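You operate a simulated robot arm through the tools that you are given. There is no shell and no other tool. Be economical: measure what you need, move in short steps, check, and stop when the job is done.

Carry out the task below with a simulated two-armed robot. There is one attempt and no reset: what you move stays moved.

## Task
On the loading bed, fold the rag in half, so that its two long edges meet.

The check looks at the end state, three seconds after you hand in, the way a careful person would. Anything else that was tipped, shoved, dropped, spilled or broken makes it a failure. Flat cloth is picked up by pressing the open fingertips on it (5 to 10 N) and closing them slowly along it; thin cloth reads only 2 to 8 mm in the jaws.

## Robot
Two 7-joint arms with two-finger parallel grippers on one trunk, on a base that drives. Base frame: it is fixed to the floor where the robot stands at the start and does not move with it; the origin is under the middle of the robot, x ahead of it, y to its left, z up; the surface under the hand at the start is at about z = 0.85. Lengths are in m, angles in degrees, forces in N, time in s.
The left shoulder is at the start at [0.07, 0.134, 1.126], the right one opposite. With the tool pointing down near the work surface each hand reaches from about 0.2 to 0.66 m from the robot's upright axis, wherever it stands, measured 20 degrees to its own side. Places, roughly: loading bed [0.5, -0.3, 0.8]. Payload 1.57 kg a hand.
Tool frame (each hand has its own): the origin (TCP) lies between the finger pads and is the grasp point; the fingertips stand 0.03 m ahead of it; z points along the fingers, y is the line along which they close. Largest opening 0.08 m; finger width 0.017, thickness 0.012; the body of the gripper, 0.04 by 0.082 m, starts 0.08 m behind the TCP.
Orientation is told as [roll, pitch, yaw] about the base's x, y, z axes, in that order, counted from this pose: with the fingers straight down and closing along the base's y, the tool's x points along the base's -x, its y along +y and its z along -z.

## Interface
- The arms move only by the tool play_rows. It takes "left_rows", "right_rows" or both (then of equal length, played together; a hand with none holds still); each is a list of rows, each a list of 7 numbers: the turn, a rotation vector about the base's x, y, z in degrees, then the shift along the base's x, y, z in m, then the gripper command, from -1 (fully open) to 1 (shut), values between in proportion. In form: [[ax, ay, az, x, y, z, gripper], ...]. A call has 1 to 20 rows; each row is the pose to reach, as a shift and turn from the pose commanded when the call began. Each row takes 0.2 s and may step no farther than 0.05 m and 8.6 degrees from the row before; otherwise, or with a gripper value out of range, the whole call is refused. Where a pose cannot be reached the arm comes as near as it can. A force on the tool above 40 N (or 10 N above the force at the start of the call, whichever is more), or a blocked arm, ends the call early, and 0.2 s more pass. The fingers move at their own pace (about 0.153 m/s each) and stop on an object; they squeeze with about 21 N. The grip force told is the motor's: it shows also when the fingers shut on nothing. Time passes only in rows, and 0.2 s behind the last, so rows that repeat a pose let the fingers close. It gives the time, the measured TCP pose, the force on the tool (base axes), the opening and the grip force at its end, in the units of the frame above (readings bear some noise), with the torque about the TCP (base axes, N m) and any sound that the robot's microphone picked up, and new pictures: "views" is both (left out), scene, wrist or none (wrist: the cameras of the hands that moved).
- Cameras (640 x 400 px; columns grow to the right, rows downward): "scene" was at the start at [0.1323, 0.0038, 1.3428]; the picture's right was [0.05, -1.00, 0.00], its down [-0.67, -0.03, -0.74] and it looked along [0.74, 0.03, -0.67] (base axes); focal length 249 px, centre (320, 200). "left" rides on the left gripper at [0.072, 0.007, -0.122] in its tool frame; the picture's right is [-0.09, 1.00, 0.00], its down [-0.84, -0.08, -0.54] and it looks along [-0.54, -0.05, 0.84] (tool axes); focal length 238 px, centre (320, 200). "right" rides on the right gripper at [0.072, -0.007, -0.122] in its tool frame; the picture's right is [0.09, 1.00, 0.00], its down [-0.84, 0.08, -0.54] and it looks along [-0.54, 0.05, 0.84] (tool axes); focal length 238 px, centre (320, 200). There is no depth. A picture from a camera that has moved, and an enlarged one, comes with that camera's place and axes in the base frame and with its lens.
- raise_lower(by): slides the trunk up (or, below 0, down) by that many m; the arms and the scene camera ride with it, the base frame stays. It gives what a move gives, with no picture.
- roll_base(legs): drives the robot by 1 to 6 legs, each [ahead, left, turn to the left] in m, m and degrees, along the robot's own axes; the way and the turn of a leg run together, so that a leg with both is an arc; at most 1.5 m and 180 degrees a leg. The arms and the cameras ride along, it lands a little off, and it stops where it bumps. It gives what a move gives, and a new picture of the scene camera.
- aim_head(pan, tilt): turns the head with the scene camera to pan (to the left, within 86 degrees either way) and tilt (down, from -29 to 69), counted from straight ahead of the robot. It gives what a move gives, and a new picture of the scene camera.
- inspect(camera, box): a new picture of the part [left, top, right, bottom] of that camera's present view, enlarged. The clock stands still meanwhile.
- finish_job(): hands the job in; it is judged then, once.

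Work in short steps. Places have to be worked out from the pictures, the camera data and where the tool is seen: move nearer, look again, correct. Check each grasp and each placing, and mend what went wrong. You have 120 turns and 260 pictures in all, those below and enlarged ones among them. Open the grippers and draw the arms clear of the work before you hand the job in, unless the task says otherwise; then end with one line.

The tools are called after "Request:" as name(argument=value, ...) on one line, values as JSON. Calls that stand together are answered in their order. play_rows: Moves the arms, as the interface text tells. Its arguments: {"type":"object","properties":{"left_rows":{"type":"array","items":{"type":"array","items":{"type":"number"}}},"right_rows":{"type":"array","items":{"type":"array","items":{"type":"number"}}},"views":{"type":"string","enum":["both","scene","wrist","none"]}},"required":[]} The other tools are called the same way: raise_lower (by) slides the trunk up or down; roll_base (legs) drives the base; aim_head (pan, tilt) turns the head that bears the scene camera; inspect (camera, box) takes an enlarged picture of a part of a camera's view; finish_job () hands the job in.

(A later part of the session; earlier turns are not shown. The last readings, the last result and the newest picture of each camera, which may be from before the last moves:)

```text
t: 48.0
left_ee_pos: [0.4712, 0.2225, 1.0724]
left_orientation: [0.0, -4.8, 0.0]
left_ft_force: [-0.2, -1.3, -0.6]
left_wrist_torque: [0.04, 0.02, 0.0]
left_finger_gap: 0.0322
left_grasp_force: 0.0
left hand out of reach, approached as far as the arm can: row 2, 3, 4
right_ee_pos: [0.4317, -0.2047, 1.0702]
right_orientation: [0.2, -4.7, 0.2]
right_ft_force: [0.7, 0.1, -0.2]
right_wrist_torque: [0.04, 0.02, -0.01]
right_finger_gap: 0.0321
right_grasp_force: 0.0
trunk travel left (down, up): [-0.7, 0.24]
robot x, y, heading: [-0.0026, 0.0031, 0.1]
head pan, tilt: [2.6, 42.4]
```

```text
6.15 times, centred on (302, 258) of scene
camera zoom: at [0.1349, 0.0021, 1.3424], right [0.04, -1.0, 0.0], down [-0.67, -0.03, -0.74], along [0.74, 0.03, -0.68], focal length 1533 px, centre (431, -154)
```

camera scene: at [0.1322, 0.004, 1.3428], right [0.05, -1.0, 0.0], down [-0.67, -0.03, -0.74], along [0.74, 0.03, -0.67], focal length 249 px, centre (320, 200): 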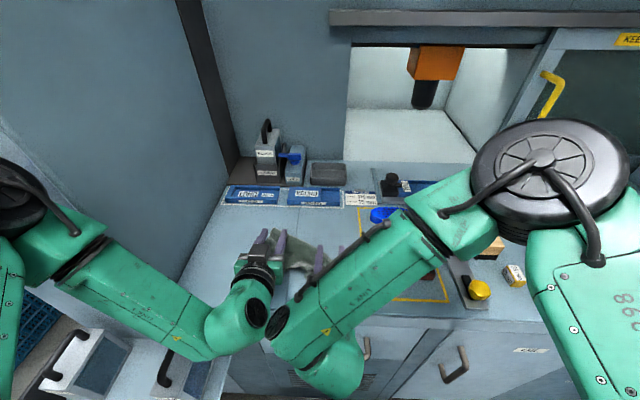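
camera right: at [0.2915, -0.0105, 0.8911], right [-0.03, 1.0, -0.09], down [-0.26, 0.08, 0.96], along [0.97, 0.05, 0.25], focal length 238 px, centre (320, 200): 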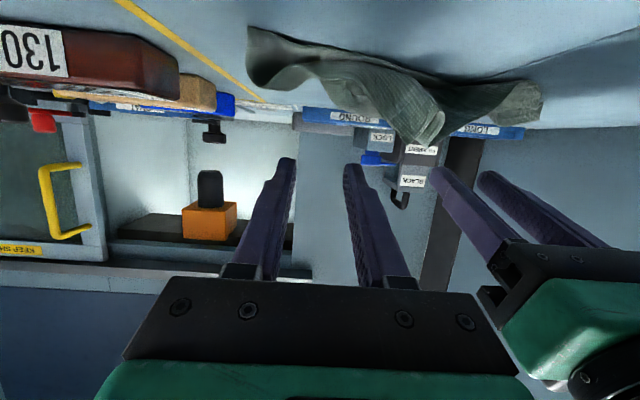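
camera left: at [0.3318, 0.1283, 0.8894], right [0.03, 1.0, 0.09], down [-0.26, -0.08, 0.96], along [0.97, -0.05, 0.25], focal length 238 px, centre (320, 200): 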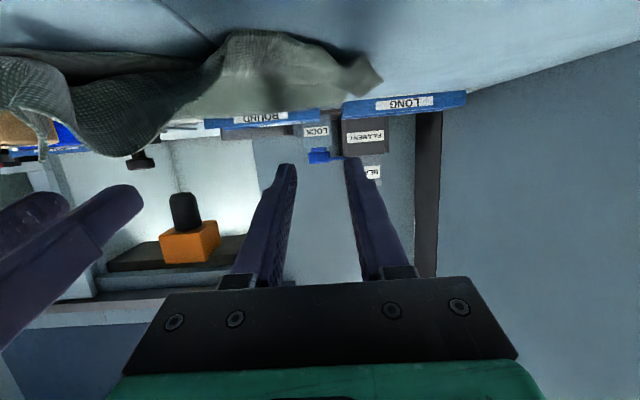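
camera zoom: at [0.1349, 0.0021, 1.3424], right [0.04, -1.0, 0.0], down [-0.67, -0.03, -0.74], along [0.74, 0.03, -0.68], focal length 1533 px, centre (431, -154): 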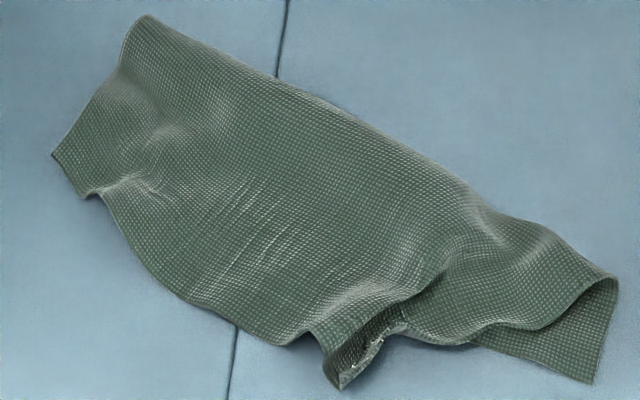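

Working it out: near edge of the lower layer runs from (0.402, −0.043) to (0.488, 0.163); the flap's right corner sits near (0.41, 0.03) instead of at (0.40, −0.04), so the crease is skewed and mid-flap overshoots ~3 cm. I'll re-grab the right flap corner and swing it right; first an overhead look from the right hand.

Request:
play_rows(right_rows=[[0, 6, 0, 0, 0.04, -0.01, 0.0], [0, 12, 0, 0, 0.08, -0.03, 0.0], [0, 18, 0, 0, 0.12, -0.05, 0.0], [0, 24, 0, 0, 0.16, -0.07, 0.0], [0, 30, 0, -0.005, 0.2, -0.09, 0.0], [0, 30, 0, -0.01, 0.235, -0.11, 0.0]], views="wrist")

Request:
inspect(camera="right", box=[200, 80, 440, 230])

```text
t: 49.4
left_ee_pos: [0.4699, 0.2241, 1.0704]
left_orientation: [-0.1, -5.1, 0.0]
left_ft_force: [0.1, 0.0, -0.5]
left_wrist_torque: [-0.02, 0.02, -0.03]
left_finger_gap: 0.0322
left_grasp_force: 0.1
right_ee_pos: [0.4213, 0.0325, 0.9627]
right_orientation: [-0.2, 25.2, 0.0]
right_ft_force: [-0.6, 0.3, -0.1]
right_wrist_torque: [0.0, -0.01, -0.03]
right_finger_gap: 0.0396
right_grasp_force: 0.1
trunk travel left (down, up): [-0.7, 0.24]
robot x, y, heading: [-0.0019, 0.0041, 0.1]
head pan, tilt: [2.6, 42.4]
camera right: at [0.4071, 0.0264, 1.1041], right [-0.08, 1.0, 0.04], down [0.99, 0.08, 0.14], along [0.13, 0.05, -0.99], focal length 238 px, centre (320, 200)
```

right: 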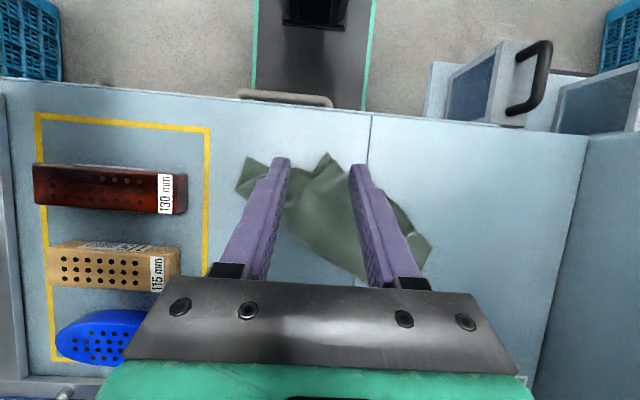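

```text
2.67 times, centred on (320, 155) of right
camera zoom: at [0.4071, 0.0264, 1.1041], right [-0.08, 1.0, 0.04], down [0.99, 0.08, 0.14], along [0.13, 0.05, -0.99], focal length 636 px, centre (320, 320)
```

zoom: 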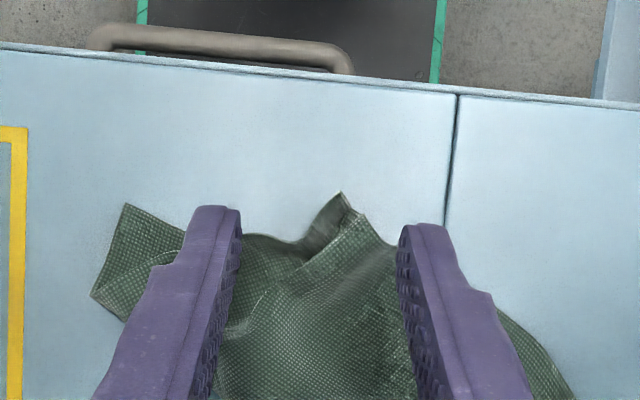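

The bunched corner stands at about (0.395, 0.04). I lower the right fingers around it.

Request:
play_rows(right_rows=[[0, 0, 0, -0.003, 0.003, -0.02, 0.0], [0, 0, 0, -0.006, 0.006, -0.04, 0.0], [0, 0, 0, -0.007, 0.006, -0.055, 0.0], [0, 0, 0, -0.007, 0.006, -0.066, 0.0]], views="none")

Request:
inspect(camera="right", box=[240, 100, 400, 200])

```text
t: 50.4
left_ee_pos: [0.4695, 0.2226, 1.0718]
left_orientation: [0.0, -5.0, 0.1]
left_ft_force: [-0.1, 0.1, 0.6]
left_wrist_torque: [-0.01, -0.02, -0.04]
left_finger_gap: 0.0319
left_grasp_force: 0.1
right_ee_pos: [0.4139, 0.0367, 0.8943]
right_orientation: [0.0, 25.0, 0.0]
right_ft_force: [-0.2, 0.9, -0.2]
right_wrist_torque: [-0.03, 0.01, -0.02]
right_finger_gap: 0.0399
right_grasp_force: 0.0
trunk travel left (down, up): [-0.7, 0.24]
robot x, y, heading: [0.0012, -0.001, -0.1]
head pan, tilt: [2.6, 42.4]
```

```text
4.00 times, centred on (320, 150) of right
camera zoom: at [0.4, 0.0309, 1.0361], right [-0.08, 1.0, 0.04], down [0.99, 0.08, 0.14], along [0.13, 0.05, -0.99], focal length 953 px, centre (320, 400)
```

zoom: 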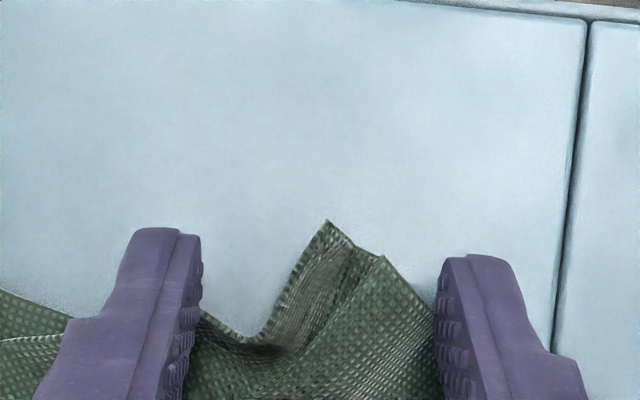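

The bunched corner is right between the fingers. I lower 6 mm, close, and lift slightly.

Request:
play_rows(right_rows=[[0, 0, 0, 0.003, 0, -0.006, 0.0], [0, 0, 0, 0.003, 0, -0.006, 0.3], [0, 0, 0, 0.003, 0, -0.006, 0.6], [0, 0, 0, 0.003, 0, -0.006, 0.85], [0, 0, 0, 0.003, 0, -0.006, 1], [0, 0, 0, 0.003, 0, -0.006, 1], [0, 0, 0, 0.005, -0.002, 0.006, 1], [0, 0, 0, 0.01, -0.005, 0.02, 1]], views="none")

Request:
inspect(camera="right", box=[200, 80, 440, 230])

Request:
inspect(camera="left", box=[60, 40, 380, 240])

```text
t: 52.2
left_ee_pos: [0.4695, 0.2221, 1.072]
left_orientation: [0.1, -5.0, 0.1]
left_ft_force: [0.1, 0.3, 0.0]
left_wrist_torque: [0.0, -0.02, 0.0]
left_finger_gap: 0.032
left_grasp_force: 0.1
right_ee_pos: [0.4225, 0.0313, 0.9162]
right_orientation: [0.0, 25.0, 0.0]
right_ft_force: [-0.3, 0.3, -0.1]
right_wrist_torque: [0.0, -0.03, 0.03]
right_finger_gap: 0.0031
right_grasp_force: 21.5
trunk travel left (down, up): [-0.7, 0.24]
robot x, y, heading: [0.0028, -0.0003, -0.2]
head pan, tilt: [2.6, 42.4]
```

```text
2.67 times, centred on (320, 155) of right
camera zoom: at [0.4093, 0.0256, 1.0568], right [-0.08, 1.0, 0.04], down [0.99, 0.08, 0.14], along [0.13, 0.05, -0.99], focal length 636 px, centre (320, 320)
```

zoom: 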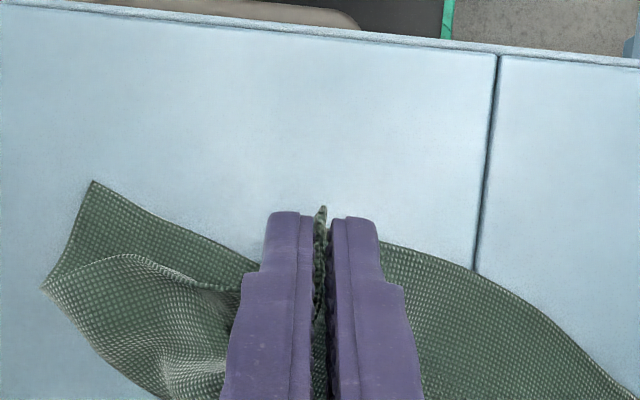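

```text
2.00 times, centred on (220, 140) of left
camera zoom: at [0.3868, 0.2294, 1.1859], right [0.09, 1.0, 0.01], down [0.79, -0.08, 0.61], along [0.61, -0.05, -0.79], focal length 477 px, centre (520, 320)
```

zoom: 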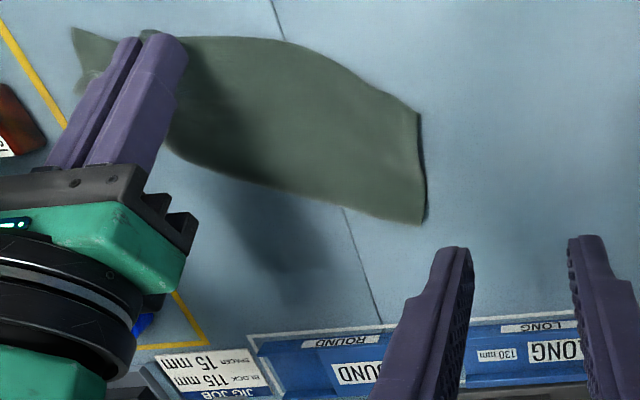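

The corner is held, and the left part now looks neat. I swing the corner up and ~6 cm to the right, turning the hand from +25° to −46° so the edge turns over, ending low above the lower layer's right corner.

Request:
play_rows(right_rows=[[0, -8, 0, 0.0043, -0.007, 0.0175, 1], [0, -16, 0, 0.0102, -0.016, 0.0314, 1], [0, -24, 0, 0.014, -0.026, 0.0388, 1], [0, -32, 0, 0.0158, -0.036, 0.0416, 1], [0, -40, 0, 0.0137, -0.044, 0.0378, 1], [0, -48, 0, 0.0088, -0.05, 0.0294, 1], [0, -56, 0, 0, -0.054, 0.0175, 1]], views="both")

Request:
inspect(camera="left", box=[60, 20, 380, 220])

```text
t: 53.8
left_ee_pos: [0.4693, 0.223, 1.0724]
left_orientation: [0.0, -5.1, 0.1]
left_ft_force: [-0.3, 0.3, 0.2]
left_wrist_torque: [0.0, 0.01, -0.03]
left_finger_gap: 0.0318
left_grasp_force: 0.1
right_ee_pos: [0.4247, -0.0238, 0.9324]
right_orientation: [0.0, -31.2, 0.0]
right_ft_force: [0.2, -0.9, -1.5]
right_wrist_torque: [0.02, -0.01, -0.01]
right_finger_gap: 0.0032
right_grasp_force: 21.0
trunk travel left (down, up): [-0.7, 0.24]
robot x, y, heading: [-0.0007, 0.0011, 0.2]
head pan, tilt: [2.6, 42.4]
camera scene: at [0.1316, 0.0038, 1.3429], right [0.05, -1.0, 0.0], down [-0.67, -0.03, -0.74], along [0.74, 0.03, -0.67], focal length 249 px, centre (320, 200)
camera right: at [0.2982, -0.0287, 1.0006], right [-0.08, 1.0, -0.05], down [0.44, 0.08, 0.9], along [0.9, 0.05, -0.44], focal length 238 px, centre (320, 200)
```

scene: 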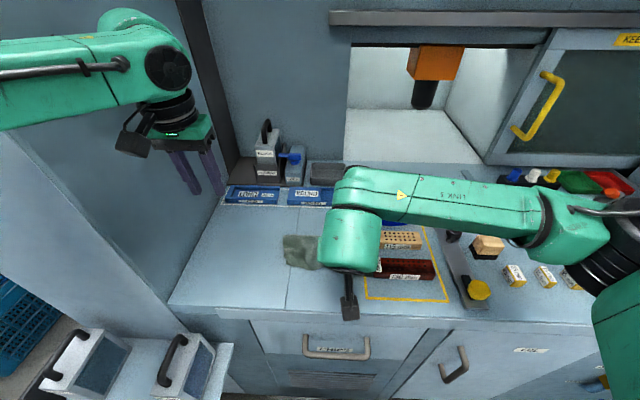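
right: 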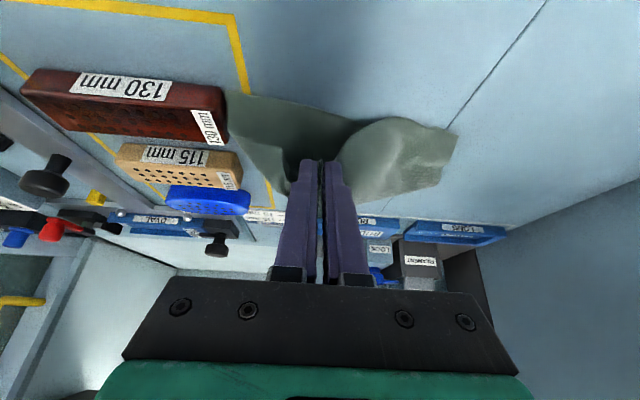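

```text
2.00 times, centred on (220, 120) of left
camera zoom: at [0.3863, 0.2294, 1.1862], right [0.09, 1.0, 0.01], down [0.79, -0.08, 0.61], along [0.61, -0.05, -0.79], focal length 477 px, centre (520, 360)
```

zoom: 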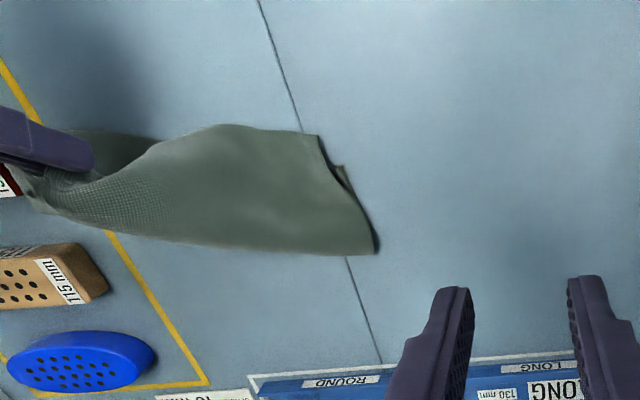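

The whole rag slid right and squared up; its left end now lines up within ~2 cm. The lower right corner is close to the red block, so no more rightward motion. I tilt to −50° and lower the held edge toward the near edge line, then look.

Request:
play_rows(right_rows=[[0, -7, 0, -0.004, 0.001, -0.008, 1], [0, -14, 0, -0.008, 0.002, -0.016, 1], [0, -20, 0, -0.011, 0.003, -0.023, 1]], views="wrist")

Request:
inspect(camera="right", box=[180, 40, 500, 240])

Request:
inspect(camera="left", box=[0, 20, 320, 220])

```text
t: 54.6
left_ee_pos: [0.4691, 0.2227, 1.0718]
left_orientation: [0.0, -5.0, 0.1]
left_ft_force: [0.4, 0.0, -0.1]
left_wrist_torque: [-0.03, 0.02, 0.01]
left_finger_gap: 0.0321
left_grasp_force: 0.1
right_ee_pos: [0.4127, -0.0198, 0.9084]
right_orientation: [0.0, -51.1, 0.0]
right_ft_force: [-0.5, -0.5, -0.1]
right_wrist_torque: [-0.02, -0.03, 0.02]
right_finger_gap: 0.0034
right_grasp_force: 20.4
trunk travel left (down, up): [-0.7, 0.24]
robot x, y, heading: [-0.0002, -0.0002, -0.1]
head pan, tilt: [2.6, 42.4]
camera right: at [0.2722, -0.025, 0.9302], right [-0.06, 1.0, -0.07], down [0.1, 0.08, 0.99], along [0.99, 0.05, -0.11], focal length 238 px, centre (320, 200)
```

right: 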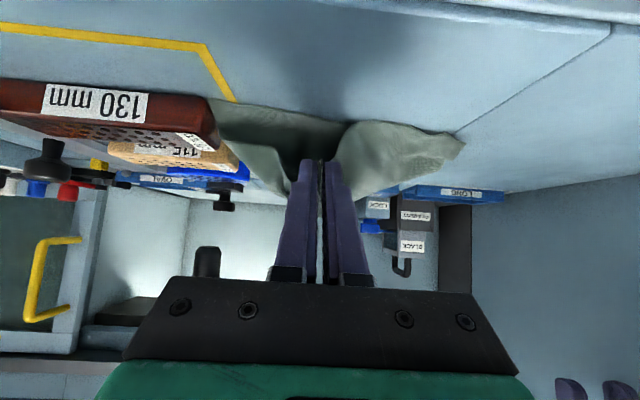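

```text
2.00 times, centred on (340, 140) of right
camera zoom: at [0.2722, -0.025, 0.9302], right [-0.06, 1.0, -0.07], down [0.1, 0.08, 0.99], along [0.99, 0.05, -0.11], focal length 477 px, centre (280, 320)
```

zoom: 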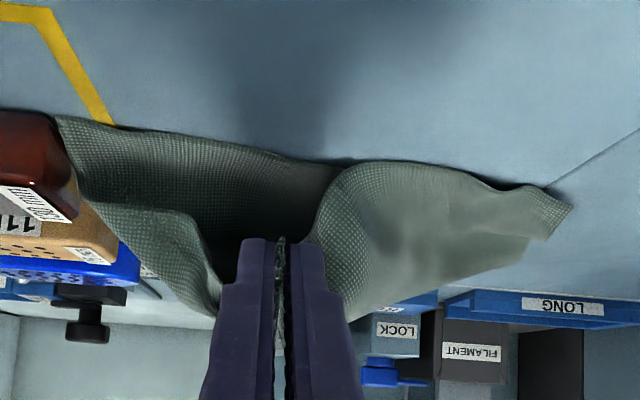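

```text
2.00 times, centred on (160, 120) of left
camera zoom: at [0.3871, 0.2298, 1.1858], right [0.09, 1.0, 0.01], down [0.79, -0.08, 0.61], along [0.61, -0.05, -0.79], focal length 477 px, centre (640, 360)
```

zoom: 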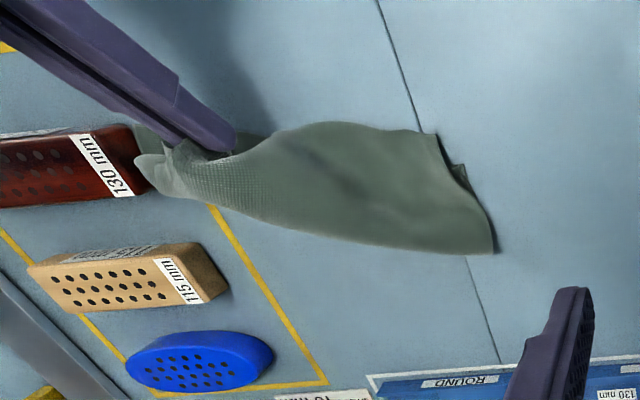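

The rag's right end nudges up to the red block, so I want the rag ~4 cm further left. I'll use the left hand with closed fingers as a pin/drag on both layers near (0.495, 0.075); first I bring it above that spot.

Request:
play_rows(left_rows=[[0, 0, 0, 0.005, -0.03, -0.02, 1], [0, 0, 0, 0.01, -0.06, -0.04, 1], [0, 0, 0, 0.015, -0.09, -0.07, 1], [0, 0, 0, 0.02, -0.12, -0.1, 1], [0, 0, 0, 0.023, -0.148, -0.13, 1], [0, 0, 0, 0.023, -0.148, -0.155, 1]], views="both")

```text
t: 56.0
left_ee_pos: [0.4797, 0.0903, 0.9213]
left_orientation: [-0.1, -5.1, 0.0]
left_ft_force: [-1.2, 0.5, 0.3]
left_wrist_torque: [0.02, 0.03, 0.01]
left_finger_gap: 0.0
left_grasp_force: 21.5
left hand out of reach, approached as far as the arm can: row 5, 6
right_ee_pos: [0.4125, -0.0199, 0.9094]
right_orientation: [-0.1, -51.0, 0.1]
right_ft_force: [-0.4, -0.5, -0.1]
right_wrist_torque: [0.02, 0.0, 0.0]
right_finger_gap: 0.0029
right_grasp_force: 21.0
trunk travel left (down, up): [-0.7, 0.24]
robot x, y, heading: [0.0002, -0.0003, -0.1]
head pan, tilt: [2.6, 42.4]
camera scene: at [0.1323, 0.0042, 1.3428], right [0.05, -1.0, 0.0], down [-0.67, -0.03, -0.74], along [0.74, 0.03, -0.67], focal length 249 px, centre (320, 200)
camera left: at [0.3964, 0.0975, 1.0358], right [0.09, 1.0, 0.01], down [0.79, -0.08, 0.61], along [0.61, -0.05, -0.79], focal length 238 px, centre (320, 200)
```

scene: 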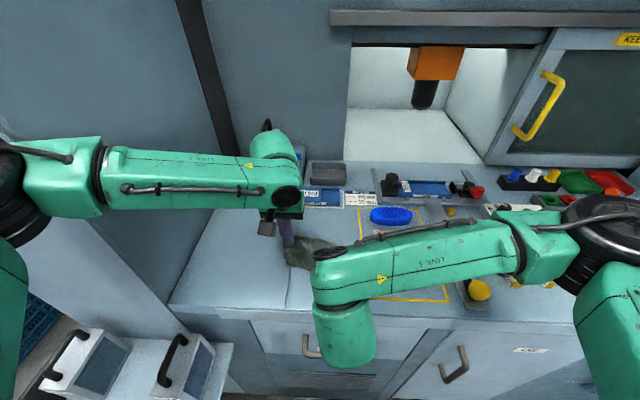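
left: 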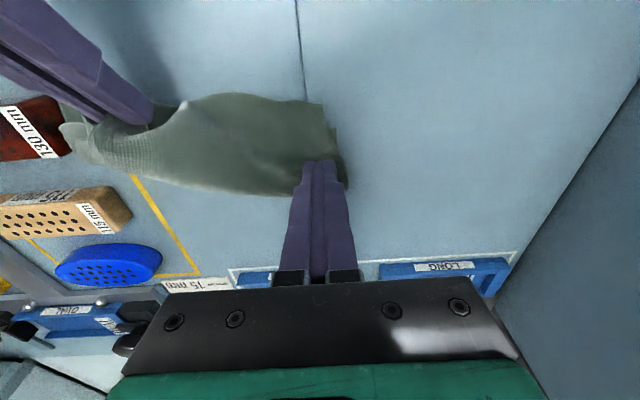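

Good position near the rag's left end. I lower to press both layers.

Request:
play_rows(left_rows=[[0, 0, 0, 0, -0.003, -0.012, 1], [0, 0, 0, 0, -0.006, -0.024, 1], [0, 0, 0, 0, -0.006, -0.031, 1], [0, 0, 0, 0, -0.006, -0.034, 1], [0, 0, 0, 0, -0.006, -0.0355, 1]], views="none")

```text
t: 57.2
left_ee_pos: [0.4712, 0.0958, 0.8913]
left_orientation: [-0.1, -5.0, 0.1]
left_ft_force: [0.1, -0.8, 0.4]
left_wrist_torque: [0.01, 0.03, -0.03]
left_finger_gap: 0.0
left_grasp_force: 21.2
left hand out of reach, approached as far as the arm can: row 1, 2, 3, 4, 5
right_ee_pos: [0.4115, -0.0197, 0.9095]
right_orientation: [0.0, -50.9, 0.1]
right_ft_force: [0.5, -0.2, -0.5]
right_wrist_torque: [-0.04, 0.02, 0.01]
right_finger_gap: 0.003
right_grasp_force: 21.2
trunk travel left (down, up): [-0.7, 0.24]
robot x, y, heading: [-0.0, -0.0006, 0.0]
head pan, tilt: [2.6, 42.4]
```

Reach limit again in that posture; tilting to −25° should free it. I rotate and lower.

Request:
play_rows(left_rows=[[0, -7, 0, 0, 0, 0.006, 1], [0, -14, 0, 0, -0.002, 0.006, 1], [0, -20, 0, 0.0, -0.005, 0.003, 1], [0, -20, 0, 0.002, -0.008, -0.003, 1], [0, -20, 0, 0.002, -0.008, -0.007, 1]], views="none")

Request:
inspect(camera="left", box=[40, 40, 440, 240])

```text
t: 58.4
left_ee_pos: [0.4724, 0.0852, 0.8855]
left_orientation: [0.0, -25.0, 0.1]
left_ft_force: [0.1, 0.4, 0.0]
left_wrist_torque: [-0.03, 0.01, -0.02]
left_finger_gap: 0.0
left_grasp_force: 21.4
right_ee_pos: [0.4113, -0.019, 0.9088]
right_orientation: [0.0, -51.0, 0.0]
right_ft_force: [0.8, 0.1, 1.0]
right_wrist_torque: [0.01, -0.01, -0.02]
right_finger_gap: 0.0032
right_grasp_force: 20.5
trunk travel left (down, up): [-0.7, 0.24]
robot x, y, heading: [-0.0017, -0.0017, 0.2]
head pan, tilt: [2.6, 42.4]
```

```text
1.60 times, centred on (240, 140) of left
camera zoom: at [0.3558, 0.0932, 0.9647], right [0.08, 1.0, 0.04], down [0.53, -0.08, 0.85], along [0.84, -0.05, -0.53], focal length 381 px, centre (448, 296)
```

zoom: 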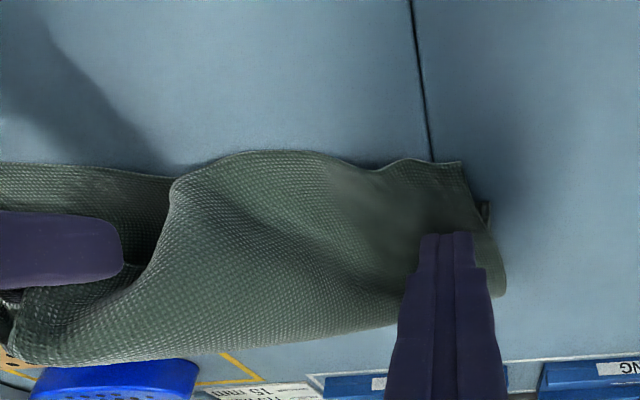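

Well placed on the left end. I press down to ~6 N.

Request:
play_rows(left_rows=[[0, 0, 0, 0, 0, -0.003, 1], [0, 0, 0, 0, 0, -0.005, 1]], views="none")

```text
t: 59.0
left_ee_pos: [0.4717, 0.0864, 0.8829]
left_orientation: [-0.1, -25.3, 0.0]
left_ft_force: [-0.6, -0.2, 11.4]
left_wrist_torque: [0.01, -0.04, -0.02]
left_finger_gap: 0.0
left_grasp_force: 20.7
right_ee_pos: [0.4119, -0.0203, 0.9095]
right_orientation: [0.0, -51.1, 0.0]
right_ft_force: [-0.7, -0.4, 0.9]
right_wrist_torque: [0.01, -0.02, 0.01]
right_finger_gap: 0.0032
right_grasp_force: 20.9
trunk travel left (down, up): [-0.7, 0.24]
robot x, y, heading: [-0.0012, 0.0001, -0.3]
head pan, tilt: [2.6, 42.4]
```

Pressing at 11 N. I drag left by 4 cm with the left hand while the right hand carries its corner along in parallel.

Request:
play_rows(left_rows=[[0, 0, 0, 0, 0.007, 0, 1], [0, 0, 0, 0, 0.014, 0, 1], [0, 0, 0, 0, 0.021, 0, 1], [0, 0, 0, 0, 0.028, 0, 1], [0, 0, 0, 0, 0.035, 0, 1], [0, 0, 0, 0, 0.04, 0, 1]], right_rows=[[0, 0, 0, 0.002, 0.005, 0.003, 1], [0, 0, 0, 0.004, 0.01, 0.006, 1], [0, 0, 0, 0.006, 0.015, 0.009, 1], [0, 0, 0, 0.008, 0.02, 0.012, 1], [0, 0, 0, 0.01, 0.025, 0.014, 1], [0, 0, 0, 0.01, 0.03, 0.014, 1]], views="none")

Request:
inspect(camera="left", box=[40, 40, 440, 240])

Request:
inspect(camera="right", box=[120, 0, 520, 250])

```text
t: 60.4
left_ee_pos: [0.4717, 0.1246, 0.8821]
left_orientation: [-0.1, -25.2, 0.0]
left_ft_force: [0.6, -3.4, 19.5]
left_wrist_torque: [-0.1, -0.11, -0.03]
left_finger_gap: 0.0001
left_grasp_force: 20.5
right_ee_pos: [0.4199, 0.0109, 0.9235]
right_orientation: [0.1, -51.1, -0.1]
right_ft_force: [0.4, 0.6, -1.4]
right_wrist_torque: [-0.04, 0.0, 0.03]
right_finger_gap: 0.0032
right_grasp_force: 20.7
trunk travel left (down, up): [-0.7, 0.24]
robot x, y, heading: [-0.0015, -0.0017, 0.1]
head pan, tilt: [2.6, 42.4]
```

```text
1.60 times, centred on (240, 140) of left
camera zoom: at [0.3542, 0.1325, 0.9615], right [0.08, 1.0, 0.04], down [0.53, -0.08, 0.85], along [0.85, -0.05, -0.53], focal length 381 px, centre (448, 296)
```

zoom: 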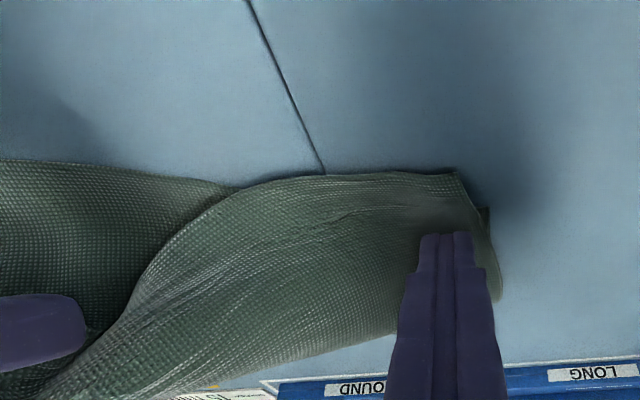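

```text
1.60 times, centred on (320, 125) of right
camera zoom: at [0.2791, 0.0037, 0.9459], right [-0.06, 1.0, -0.07], down [0.1, 0.08, 0.99], along [0.99, 0.05, -0.11], focal length 381 px, centre (320, 320)
```

zoom: 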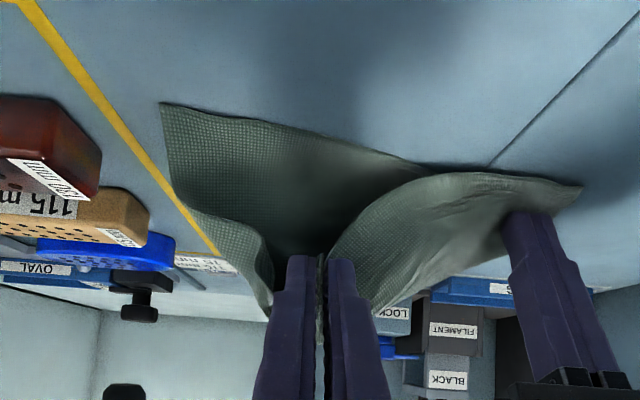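

The press-drag works very well: both layers moved 4 cm and the rag is clear of the block. With the left still pinning, I carry the right corner up, outward and right toward its proper crease side.

Request:
play_rows(right_rows=[[0, 0, 0, 0.012, -0.008, 0.012, 1], [0, 0, 0, 0.024, -0.017, 0.018, 1], [0, 0, 0, 0.034, -0.028, 0.02, 1], [0, 0, 0, 0.04, -0.038, 0.019, 1], [0, 0, 0, 0.042, -0.047, 0.017, 1]], views="none")

Request:
inspect(camera="right", box=[120, 0, 520, 250])

Request:
inspect(camera="left", box=[0, 40, 400, 240])

```text
t: 61.6
left_ee_pos: [0.4713, 0.1281, 0.8809]
left_orientation: [0.3, -25.0, 0.2]
left_ft_force: [0.8, -1.0, 14.7]
left_wrist_torque: [-0.12, -0.09, 0.01]
left_finger_gap: 0.0
left_grasp_force: 21.3
right_ee_pos: [0.4644, -0.0395, 0.9413]
right_orientation: [-0.1, -51.4, -0.4]
right_ft_force: [-0.2, 0.4, -0.5]
right_wrist_torque: [0.0, 0.0, 0.06]
right_finger_gap: 0.0034
right_grasp_force: 21.5
trunk travel left (down, up): [-0.7, 0.24]
robot x, y, heading: [0.0013, 0.0027, -0.0]
head pan, tilt: [2.6, 42.4]
```

```text
1.60 times, centred on (320, 125) of right
camera zoom: at [0.3235, -0.0449, 0.9627], right [-0.05, 1.0, -0.07], down [0.1, 0.08, 0.99], along [0.99, 0.04, -0.1], focal length 381 px, centre (320, 320)
```

zoom: 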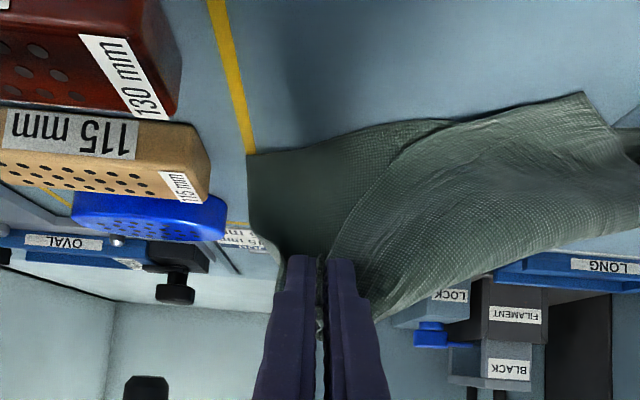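

```text
1.60 times, centred on (200, 140) of left
camera zoom: at [0.3542, 0.1335, 0.9604], right [0.08, 1.0, 0.04], down [0.53, -0.08, 0.84], along [0.84, -0.04, -0.53], focal length 381 px, centre (512, 296)
```

zoom: 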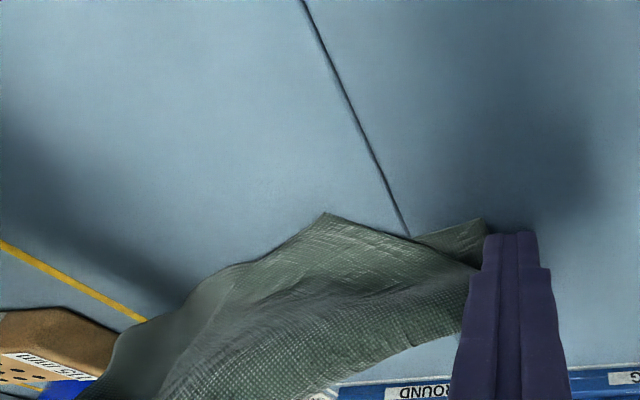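

The rag pivoted out from under the pin. Rather than patch a skewed state, I'll reopen it cleanly and repeat the first approach (which kept the lower layer still) plus the mid-air turn-over and release. Left lifts off; right lays its corner out to the far side.

Request:
play_rows(left_rows=[[0, 0, 0, 0, 0, 0.03, 1], [0, 0, 0, 0, 0.02, 0.07, 1], [0, 0, 0, 0, 0.05, 0.1, 0.5], [0, 0, 0, 0, 0.07, 0.12, 0.2], [0, 0, 0, 0, 0.07, 0.12, 0.2], [0, 0, 0, 0, 0.07, 0.12, 0.2], [0, 0, 0, 0, 0.07, 0.12, 0.2], [0, 0, 0, 0, 0.07, 0.12, 0.2]], right_rows=[[0, 3, 0, 0.01, 0.0, 0.01, 1], [0, 6, 0, 0.025, 0.002, 0.015, 1], [0, 9, 0, 0.04, 0.004, 0.018, 1], [0, 12, 0, 0.058, 0.008, 0.018, 1], [0, 15, 0, 0.076, 0.012, 0.012, 1], [0, 18, 0, 0.094, 0.016, 0.0, 1], [0, 21, 0, 0.11, 0.02, -0.015, 1], [0, 21, 0, 0.12, 0.022, -0.028, 1]], views="none")

Request:
inspect(camera="scene", box=[212, 180, 388, 290])

Request:
inspect(camera="left", box=[0, 0, 480, 300])

```text
t: 63.4
left_ee_pos: [0.4724, 0.1987, 1.0006]
left_orientation: [0.0, -25.1, 0.1]
left_ft_force: [0.3, -0.3, -1.0]
left_wrist_torque: [-0.03, -0.01, 0.02]
left_finger_gap: 0.032
left_grasp_force: 0.1
right_ee_pos: [0.5854, -0.0152, 0.9102]
right_orientation: [0.1, -29.9, 0.2]
right_ft_force: [-0.3, -0.4, -0.4]
right_wrist_torque: [0.01, 0.01, 0.0]
right_finger_gap: 0.0034
right_grasp_force: 21.2
trunk travel left (down, up): [-0.7, 0.24]
robot x, y, heading: [0.0, 0.002, 0.0]
head pan, tilt: [2.6, 42.4]
```

```text
3.64 times, centred on (300, 235) of scene
camera zoom: at [0.1327, 0.0039, 1.3427], right [0.04, -1.0, 0.0], down [-0.67, -0.03, -0.74], along [0.74, 0.03, -0.67], focal length 906 px, centre (393, 73)
```

zoom: 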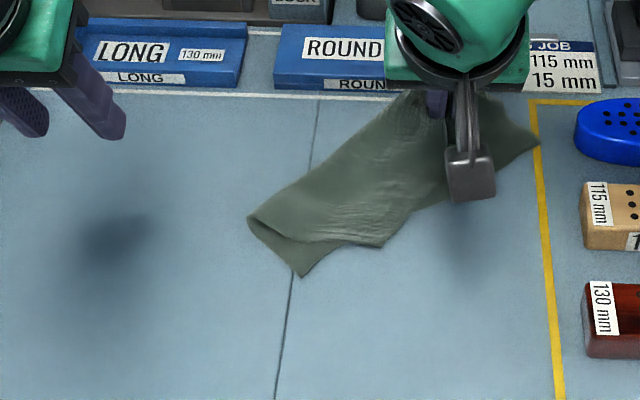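

```text
1.33 times, centred on (240, 150) of left
camera zoom: at [0.3551, 0.2054, 1.0804], right [0.08, 1.0, 0.04], down [0.53, -0.08, 0.84], along [0.84, -0.05, -0.53], focal length 318 px, centre (427, 267)
```

zoom: 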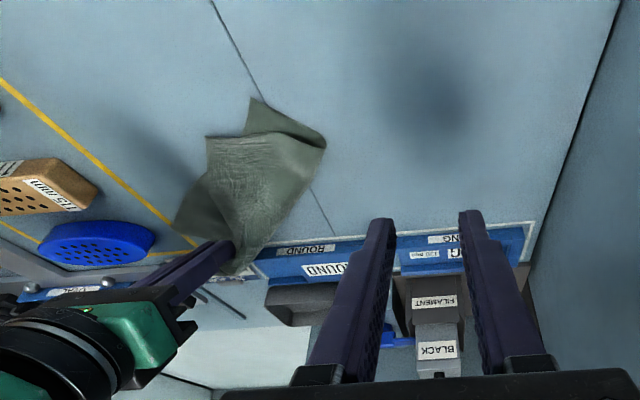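

The rag is diagonal now with the left half still doubled: its flap corner lies at about (0.50, 0.025). I put the right corner down, release and clear the right hand.

Request:
play_rows(right_rows=[[0, 0, 0, 0.0, 0, -0.01, 1], [0, 0, 0, 0.0, 0, -0.02, 1], [0, 0, 0, 0, 0, -0.02, 0.4], [0, 0, 0, 0, 0, -0.02, 0.2], [0, 0, 0, -0.005, 0, 0.0, 0.2], [0, 0, 0, -0.01, -0.02, 0.03, 0.2], [0, 0, 0, -0.02, -0.06, 0.06, 0.2], [0, 0, 0, -0.03, -0.1, 0.08, 0.2], [0, 0, 0, -0.04, -0.13, 0.08, 0.2]], left_rows=[[0, 0, 0, 0, -0.01, 0, 0.2], [0, 0, 0, 0.0, -0.02, 0, 0.2], [0, 0, 0, 0.0, -0.03, 0, 0.2], [0, 0, 0, 0, -0.03, 0, 0.2], [0, 0, 0, 0, -0.03, 0, 0.2], [0, 0, 0, 0, -0.03, 0, 0.2], [0, 0, 0, 0.005, -0.05, -0.01, 0.2], [0, 0, 0, 0.01, -0.08, -0.03, 0.2], [0, 0, 0, 0.015, -0.12, -0.05, 0.2]], views="none")

Request:
inspect(camera="left", box=[120, 40, 440, 240])

Request:
inspect(camera="scene", box=[212, 180, 388, 290])

```text
refused: row 7 steps farther than a row can; nothing moved
```

```text
2.00 times, centred on (280, 140) of left
camera zoom: at [0.3551, 0.2054, 1.0804], right [0.08, 1.0, 0.04], down [0.53, -0.08, 0.84], along [0.84, -0.05, -0.53], focal length 477 px, centre (400, 320)
```

zoom: 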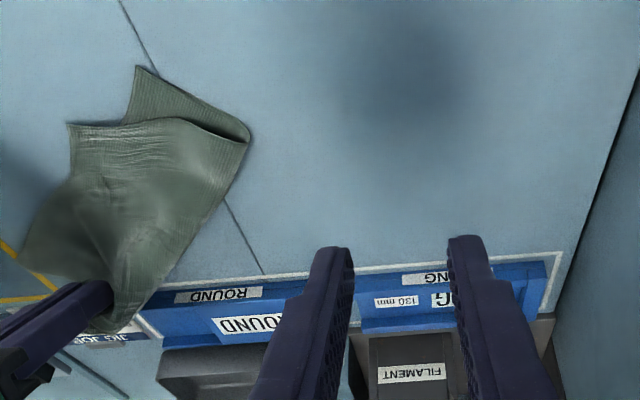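

```text
3.64 times, centred on (300, 235) of scene
camera zoom: at [0.1327, 0.0039, 1.3427], right [0.04, -1.0, 0.0], down [-0.67, -0.03, -0.74], along [0.74, 0.03, -0.67], focal length 906 px, centre (393, 73)
```

zoom: 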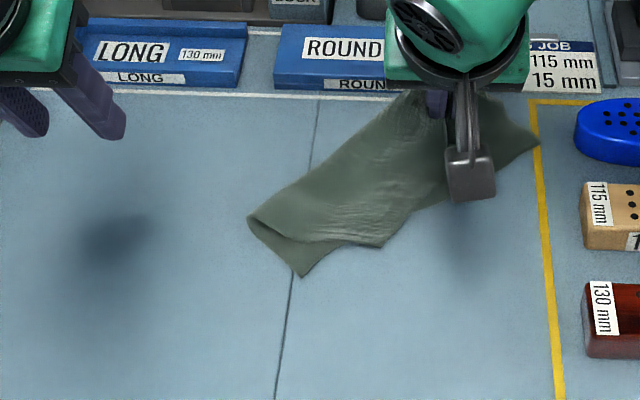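

One step was too long; I resend with smaller steps.

Request:
play_rows(right_rows=[[0, 0, 0, 0.0, 0, -0.01, 1], [0, 0, 0, 0.0, 0, -0.02, 1], [0, 0, 0, 0, 0, -0.02, 0.4], [0, 0, 0, 0, 0, -0.02, 0.2], [0, 0, 0, -0.005, 0, 0.0, 0.2], [0, 0, 0, -0.01, -0.015, 0.03, 0.2], [0, 0, 0, -0.02, -0.045, 0.055, 0.2], [0, 0, 0, -0.03, -0.08, 0.075, 0.2], [0, 0, 0, -0.04, -0.12, 0.085, 0.2], [0, 0, 0, -0.045, -0.14, 0.085, 0.2]], left_rows=[[0, 0, 0, 0, -0.01, 0, 0.2], [0, 0, 0, 0.0, -0.02, 0, 0.2], [0, 0, 0, 0.0, -0.03, 0, 0.2], [0, 0, 0, 0, -0.03, 0, 0.2], [0, 0, 0, 0, -0.03, 0, 0.2], [0, 0, 0, 0, -0.03, 0, 0.2], [0, 0, 0, 0.005, -0.05, -0.01, 0.2], [0, 0, 0, 0.01, -0.08, -0.02, 0.2], [0, 0, 0, 0.015, -0.11, -0.04, 0.2], [0, 0, 0, 0.015, -0.13, -0.06, 0.2]], views="none")

Request:
inspect(camera="left", box=[120, 40, 440, 240])

Request:
inspect(camera="scene", box=[212, 180, 388, 290])

```text
t: 65.6
left_ee_pos: [0.4891, 0.066, 0.9407]
left_orientation: [0.0, -25.0, 0.1]
left_ft_force: [-0.8, -0.8, -1.0]
left_wrist_torque: [-0.01, -0.01, -0.02]
left_finger_gap: 0.0321
left_grasp_force: 0.0
right_ee_pos: [0.5378, -0.1552, 0.9948]
right_orientation: [0.0, -29.9, 0.0]
right_ft_force: [-0.1, 0.4, 0.2]
right_wrist_torque: [0.02, 0.0, -0.02]
right_finger_gap: 0.032
right_grasp_force: 0.1
trunk travel left (down, up): [-0.7, 0.24]
robot x, y, heading: [-0.0007, 0.0018, -0.3]
head pan, tilt: [2.6, 42.4]
```

```text
2.00 times, centred on (280, 140) of left
camera zoom: at [0.3727, 0.0733, 1.0197], right [0.08, 1.0, 0.04], down [0.53, -0.08, 0.84], along [0.84, -0.05, -0.53], focal length 477 px, centre (400, 320)
```

zoom: 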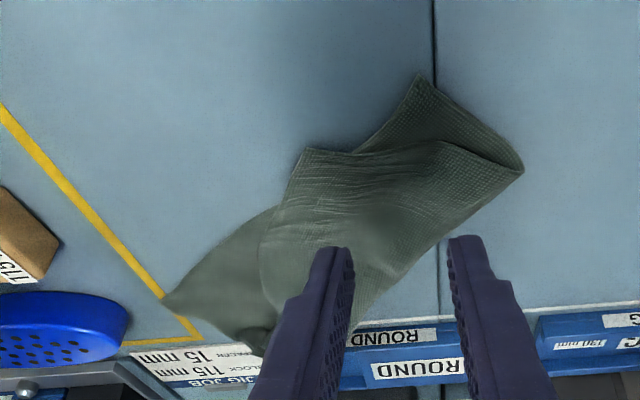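

```text
3.64 times, centred on (300, 235) of scene
camera zoom: at [0.1332, 0.0032, 1.3427], right [0.05, -1.0, 0.0], down [-0.67, -0.03, -0.74], along [0.74, 0.03, -0.67], focal length 906 px, centre (393, 73)
```

zoom: 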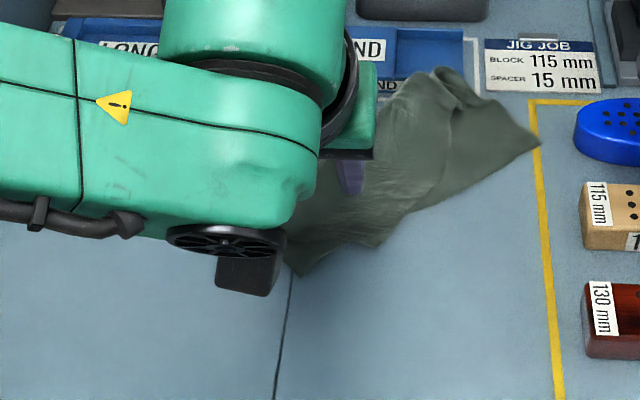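

Left goes to the flap's left corner (0.510, 0.042 pinch point): shift and lower to just above.

Request:
play_rows(left_rows=[[0, 0, 0, 0.004, -0.012, -0.01, 0.25], [0, 0, 0, 0.008, -0.024, -0.025, 0.25], [0, 0, 0, 0.008, -0.024, -0.042, 0.25], [0, 0, 0, 0.008, -0.024, -0.05, 0.25]], views="none")

Request:
inspect(camera="left", box=[200, 80, 440, 200])

```text
t: 66.6
left_ee_pos: [0.4861, 0.0652, 0.9041]
left_orientation: [-0.1, -25.1, 0.0]
left_ft_force: [-0.3, 0.3, 0.1]
left_wrist_torque: [-0.02, 0.01, -0.01]
left_finger_gap: 0.0299
left_grasp_force: 0.2
left hand out of reach, approached as far as the arm can: row 2, 3, 4
right_ee_pos: [0.5382, -0.1546, 0.995]
right_orientation: [0.0, -30.0, 0.0]
right_ft_force: [-0.4, 0.5, 0.4]
right_wrist_torque: [-0.03, -0.01, -0.01]
right_finger_gap: 0.0319
right_grasp_force: 0.0
trunk travel left (down, up): [-0.7, 0.24]
robot x, y, heading: [0.0001, -0.0019, -0.3]
head pan, tilt: [2.6, 42.4]
```

```text
2.67 times, centred on (320, 140) of left
camera zoom: at [0.3694, 0.0721, 0.9823], right [0.08, 1.0, 0.04], down [0.53, -0.08, 0.85], along [0.84, -0.05, -0.53], focal length 636 px, centre (320, 360)
```

zoom: 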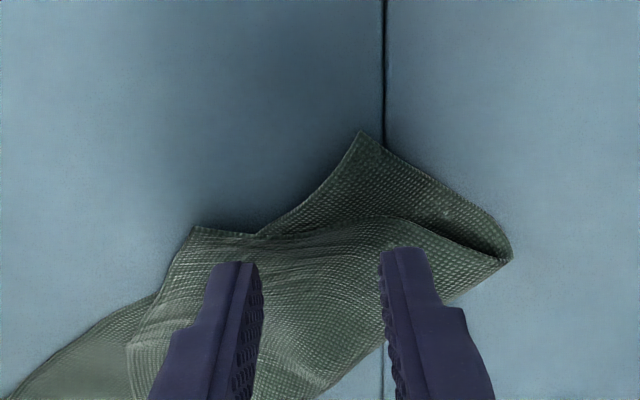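

The left can't reach further right here. I instead press-drag the rag to the left with closed left fingers.

Request:
play_rows(left_rows=[[0, 0, 0, 0, 0, 0, 1], [0, 0, 0, 0, 0, -0.005, 1], [0, 0, 0, 0, 0, -0.01, 1], [0, 0, 0, 0, 0, -0.015, 1], [0, 0, 0, 0, 0, -0.019, 1], [0, 0, 0, 0, 0, -0.021, 1]], views="none")

```text
t: 68.0
left_ee_pos: [0.4833, 0.0713, 0.8877]
left_orientation: [-0.1, -24.9, 0.1]
left_ft_force: [0.3, -0.3, -0.6]
left_wrist_torque: [0.01, 0.03, 0.02]
left_finger_gap: 0.0
left_grasp_force: 21.1
left hand out of reach, approached as far as the arm can: row 3, 4, 5, 6
right_ee_pos: [0.5376, -0.1551, 0.9954]
right_orientation: [0.0, -30.0, 0.0]
right_ft_force: [0.1, 0.7, -0.3]
right_wrist_torque: [0.02, 0.0, -0.02]
right_finger_gap: 0.0319
right_grasp_force: 0.0
trunk travel left (down, up): [-0.7, 0.24]
robot x, y, heading: [-0.003, -0.0006, -0.0]
head pan, tilt: [2.6, 42.4]
```

Almost at the cloth; I tilt slightly more and press.

Request:
play_rows(left_rows=[[0, -5, 0, 0, 0.005, -0.001, 1], [0, -6, 0, 0.002, 0.008, -0.005, 1], [0, -6, 0, 0.002, 0.01, -0.007, 1], [0, -6, 0, 0.002, 0.01, -0.008, 1]], views="none")

```text
t: 69.0
left_ee_pos: [0.4862, 0.0803, 0.8817]
left_orientation: [-0.1, -31.1, 0.1]
left_ft_force: [0.2, -0.1, 3.9]
left_wrist_torque: [-0.01, -0.08, -0.02]
left_finger_gap: 0.0001
left_grasp_force: 21.1
right_ee_pos: [0.5382, -0.1546, 0.9952]
right_orientation: [0.1, -29.9, 0.0]
right_ft_force: [0.1, 0.6, 0.7]
right_wrist_torque: [0.0, 0.03, 0.0]
right_finger_gap: 0.032
right_grasp_force: 0.1
trunk travel left (down, up): [-0.7, 0.24]
robot x, y, heading: [0.0012, 0.0007, -0.2]
head pan, tilt: [2.6, 42.4]
```

In contact at 4 N; I press 2 mm more and drag 8 cm to the left and slightly toward the robot.

Request:
play_rows(left_rows=[[0, 0, 0, 0, 0, -0.002, 1], [0, 0, 0, -0.002, 0.01, -0.002, 1], [0, 0, 0, -0.004, 0.02, -0.002, 1], [0, 0, 0, -0.006, 0.03, -0.002, 1], [0, 0, 0, -0.008, 0.04, -0.002, 1], [0, 0, 0, -0.01, 0.05, -0.002, 1], [0, 0, 0, -0.01, 0.06, -0.002, 1], [0, 0, 0, -0.01, 0.07, -0.002, 1], [0, 0, 0, -0.01, 0.08, -0.002, 1], [0, 0, 0, -0.01, 0.08, 0.02, 1], [0, 0, 0, -0.01, 0.1, 0.06, 0.2]], views="none")

Request:
inspect(camera="scene", box=[212, 180, 388, 290])

Request:
inspect(camera="left", box=[0, 20, 400, 270])

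```text
t: 71.4
left_ee_pos: [0.4721, 0.1813, 0.9399]
left_orientation: [0.0, -31.0, 0.0]
left_ft_force: [-0.3, -0.6, 0.8]
left_wrist_torque: [0.0, -0.03, -0.01]
left_finger_gap: 0.0321
left_grasp_force: 0.0
right_ee_pos: [0.5358, -0.153, 0.9974]
right_orientation: [0.0, -30.1, 0.0]
right_ft_force: [-0.4, -0.2, -0.8]
right_wrist_torque: [-0.02, -0.04, -0.03]
right_finger_gap: 0.032
right_grasp_force: 0.0
trunk travel left (down, up): [-0.7, 0.24]
robot x, y, heading: [-0.0006, -0.0008, 0.1]
head pan, tilt: [2.6, 42.4]
```

```text
3.64 times, centred on (300, 235) of scene
camera zoom: at [0.1293, 0.004, 1.3429], right [0.04, -1.0, 0.0], down [-0.67, -0.03, -0.74], along [0.74, 0.03, -0.67], focal length 906 px, centre (393, 73)
```

zoom: 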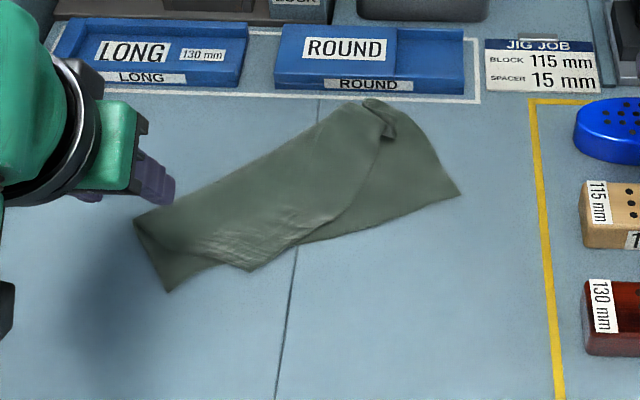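

```text
1.60 times, centred on (200, 145) of left
camera zoom: at [0.3473, 0.1881, 1.0066], right [0.08, 1.0, 0.05], down [0.44, -0.08, 0.9], along [0.9, -0.05, -0.44], focal length 381 px, centre (512, 288)
```

zoom: 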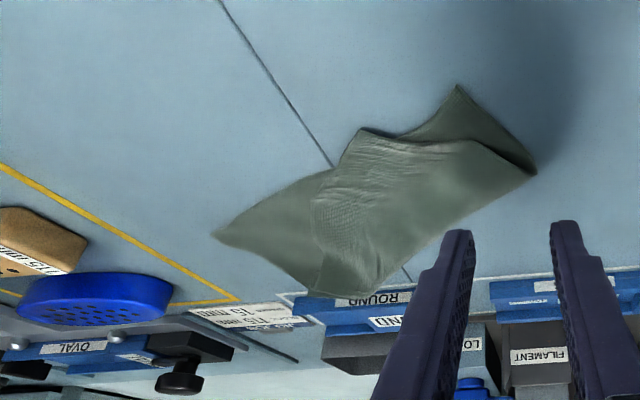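

The rag is clean but skewed: near edge from (0.461, 0.162) to (0.549, −0.027). I'll square it by press-dragging its right end toward the robot with closed right fingers at about (0.57, −0.005).

Request:
play_rows(right_rows=[[0, 0, 0, 0.0, 0.04, -0.01, 1], [0, 0, 0, 0.01, 0.08, -0.03, 1], [0, 0, 0, 0.02, 0.12, -0.05, 1], [0, 0, 0, 0.02, 0.148, -0.08, 1], [0, 0, 0, 0.02, 0.148, -0.1, 1], [0, 0, 0, 0.02, 0.148, -0.11, 1], [0, 0, 0, 0.02, 0.148, -0.114, 1]], views="none")

Request:
inspect(camera="right", box=[120, 40, 520, 240])

```text
t: 73.0
left_ee_pos: [0.4748, 0.1818, 0.9392]
left_orientation: [0.0, -31.1, 0.1]
left_ft_force: [0.3, 0.2, 0.1]
left_wrist_torque: [0.01, -0.01, -0.03]
left_finger_gap: 0.0319
left_grasp_force: 0.0
right_ee_pos: [0.559, -0.0045, 0.8823]
right_orientation: [0.0, -29.9, 0.0]
right_ft_force: [-0.7, 0.3, 0.5]
right_wrist_torque: [0.01, 0.0, -0.02]
right_finger_gap: 0.0001
right_grasp_force: 20.7
trunk travel left (down, up): [-0.7, 0.24]
robot x, y, heading: [0.0013, 0.0004, -0.1]
head pan, tilt: [2.6, 42.4]
```

```text
1.60 times, centred on (320, 140) of right
camera zoom: at [0.4356, -0.0115, 0.9528], right [-0.08, 1.0, -0.05], down [0.45, 0.08, 0.89], along [0.89, 0.05, -0.46], focal length 381 px, centre (320, 296)
```

zoom: 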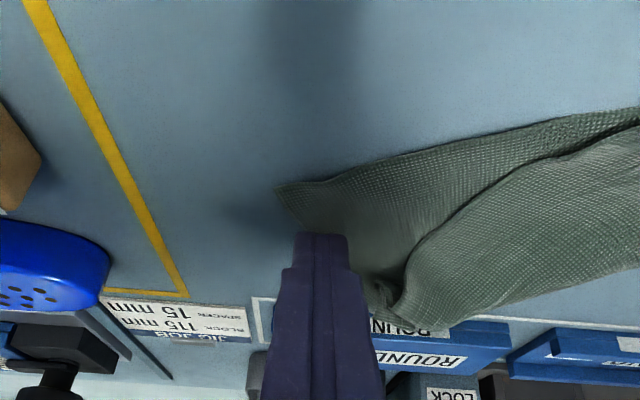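

It's just above the single layer near the right corner. I shift 1 cm in, press, and drag ~7.5 cm toward the robot.

Request:
play_rows(right_rows=[[0, 0, 0, 0, 0.01, 0, 1], [0, 0, 0, 0, 0.012, -0.003, 1], [0, 0, 0, 0, 0.012, -0.006, 1], [0, 0, 0, -0.01, 0.012, -0.006, 1], [0, 0, 0, -0.02, 0.012, -0.006, 1], [0, 0, 0, -0.03, 0.012, -0.006, 1], [0, 0, 0, -0.04, 0.012, -0.006, 1], [0, 0, 0, -0.05, 0.012, -0.006, 1], [0, 0, 0, -0.06, 0.012, -0.006, 1], [0, 0, 0, -0.068, 0.012, -0.006, 1], [0, 0, 0, -0.075, 0.012, -0.006, 1]], views="none")

Request:
inspect(camera="left", box=[0, 20, 400, 270])

```text
t: 75.4
left_ee_pos: [0.4722, 0.1811, 0.941]
left_orientation: [0.0, -31.2, 0.0]
left_ft_force: [0.3, 0.3, 0.4]
left_wrist_torque: [-0.02, -0.02, 0.0]
left_finger_gap: 0.0321
left_grasp_force: 0.1
right_ee_pos: [0.4826, 0.0064, 0.8806]
right_orientation: [0.3, -30.4, 0.0]
right_ft_force: [6.9, -0.2, 32.1]
right_wrist_torque: [0.02, -0.45, -0.01]
right_finger_gap: 0.0001
right_grasp_force: 20.8
trunk travel left (down, up): [-0.7, 0.24]
robot x, y, heading: [-0.0009, 0.0008, 0.0]
head pan, tilt: [2.6, 42.4]
```

```text
1.60 times, centred on (200, 145) of left
camera zoom: at [0.3469, 0.1878, 1.0074], right [0.08, 1.0, 0.05], down [0.43, -0.08, 0.9], along [0.9, -0.05, -0.44], focal length 381 px, centre (512, 288)
```

zoom: 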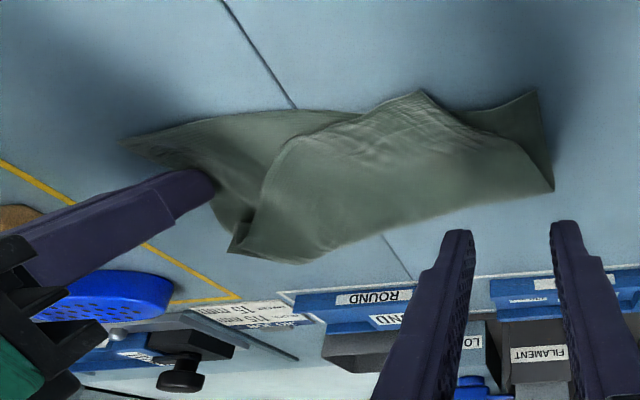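

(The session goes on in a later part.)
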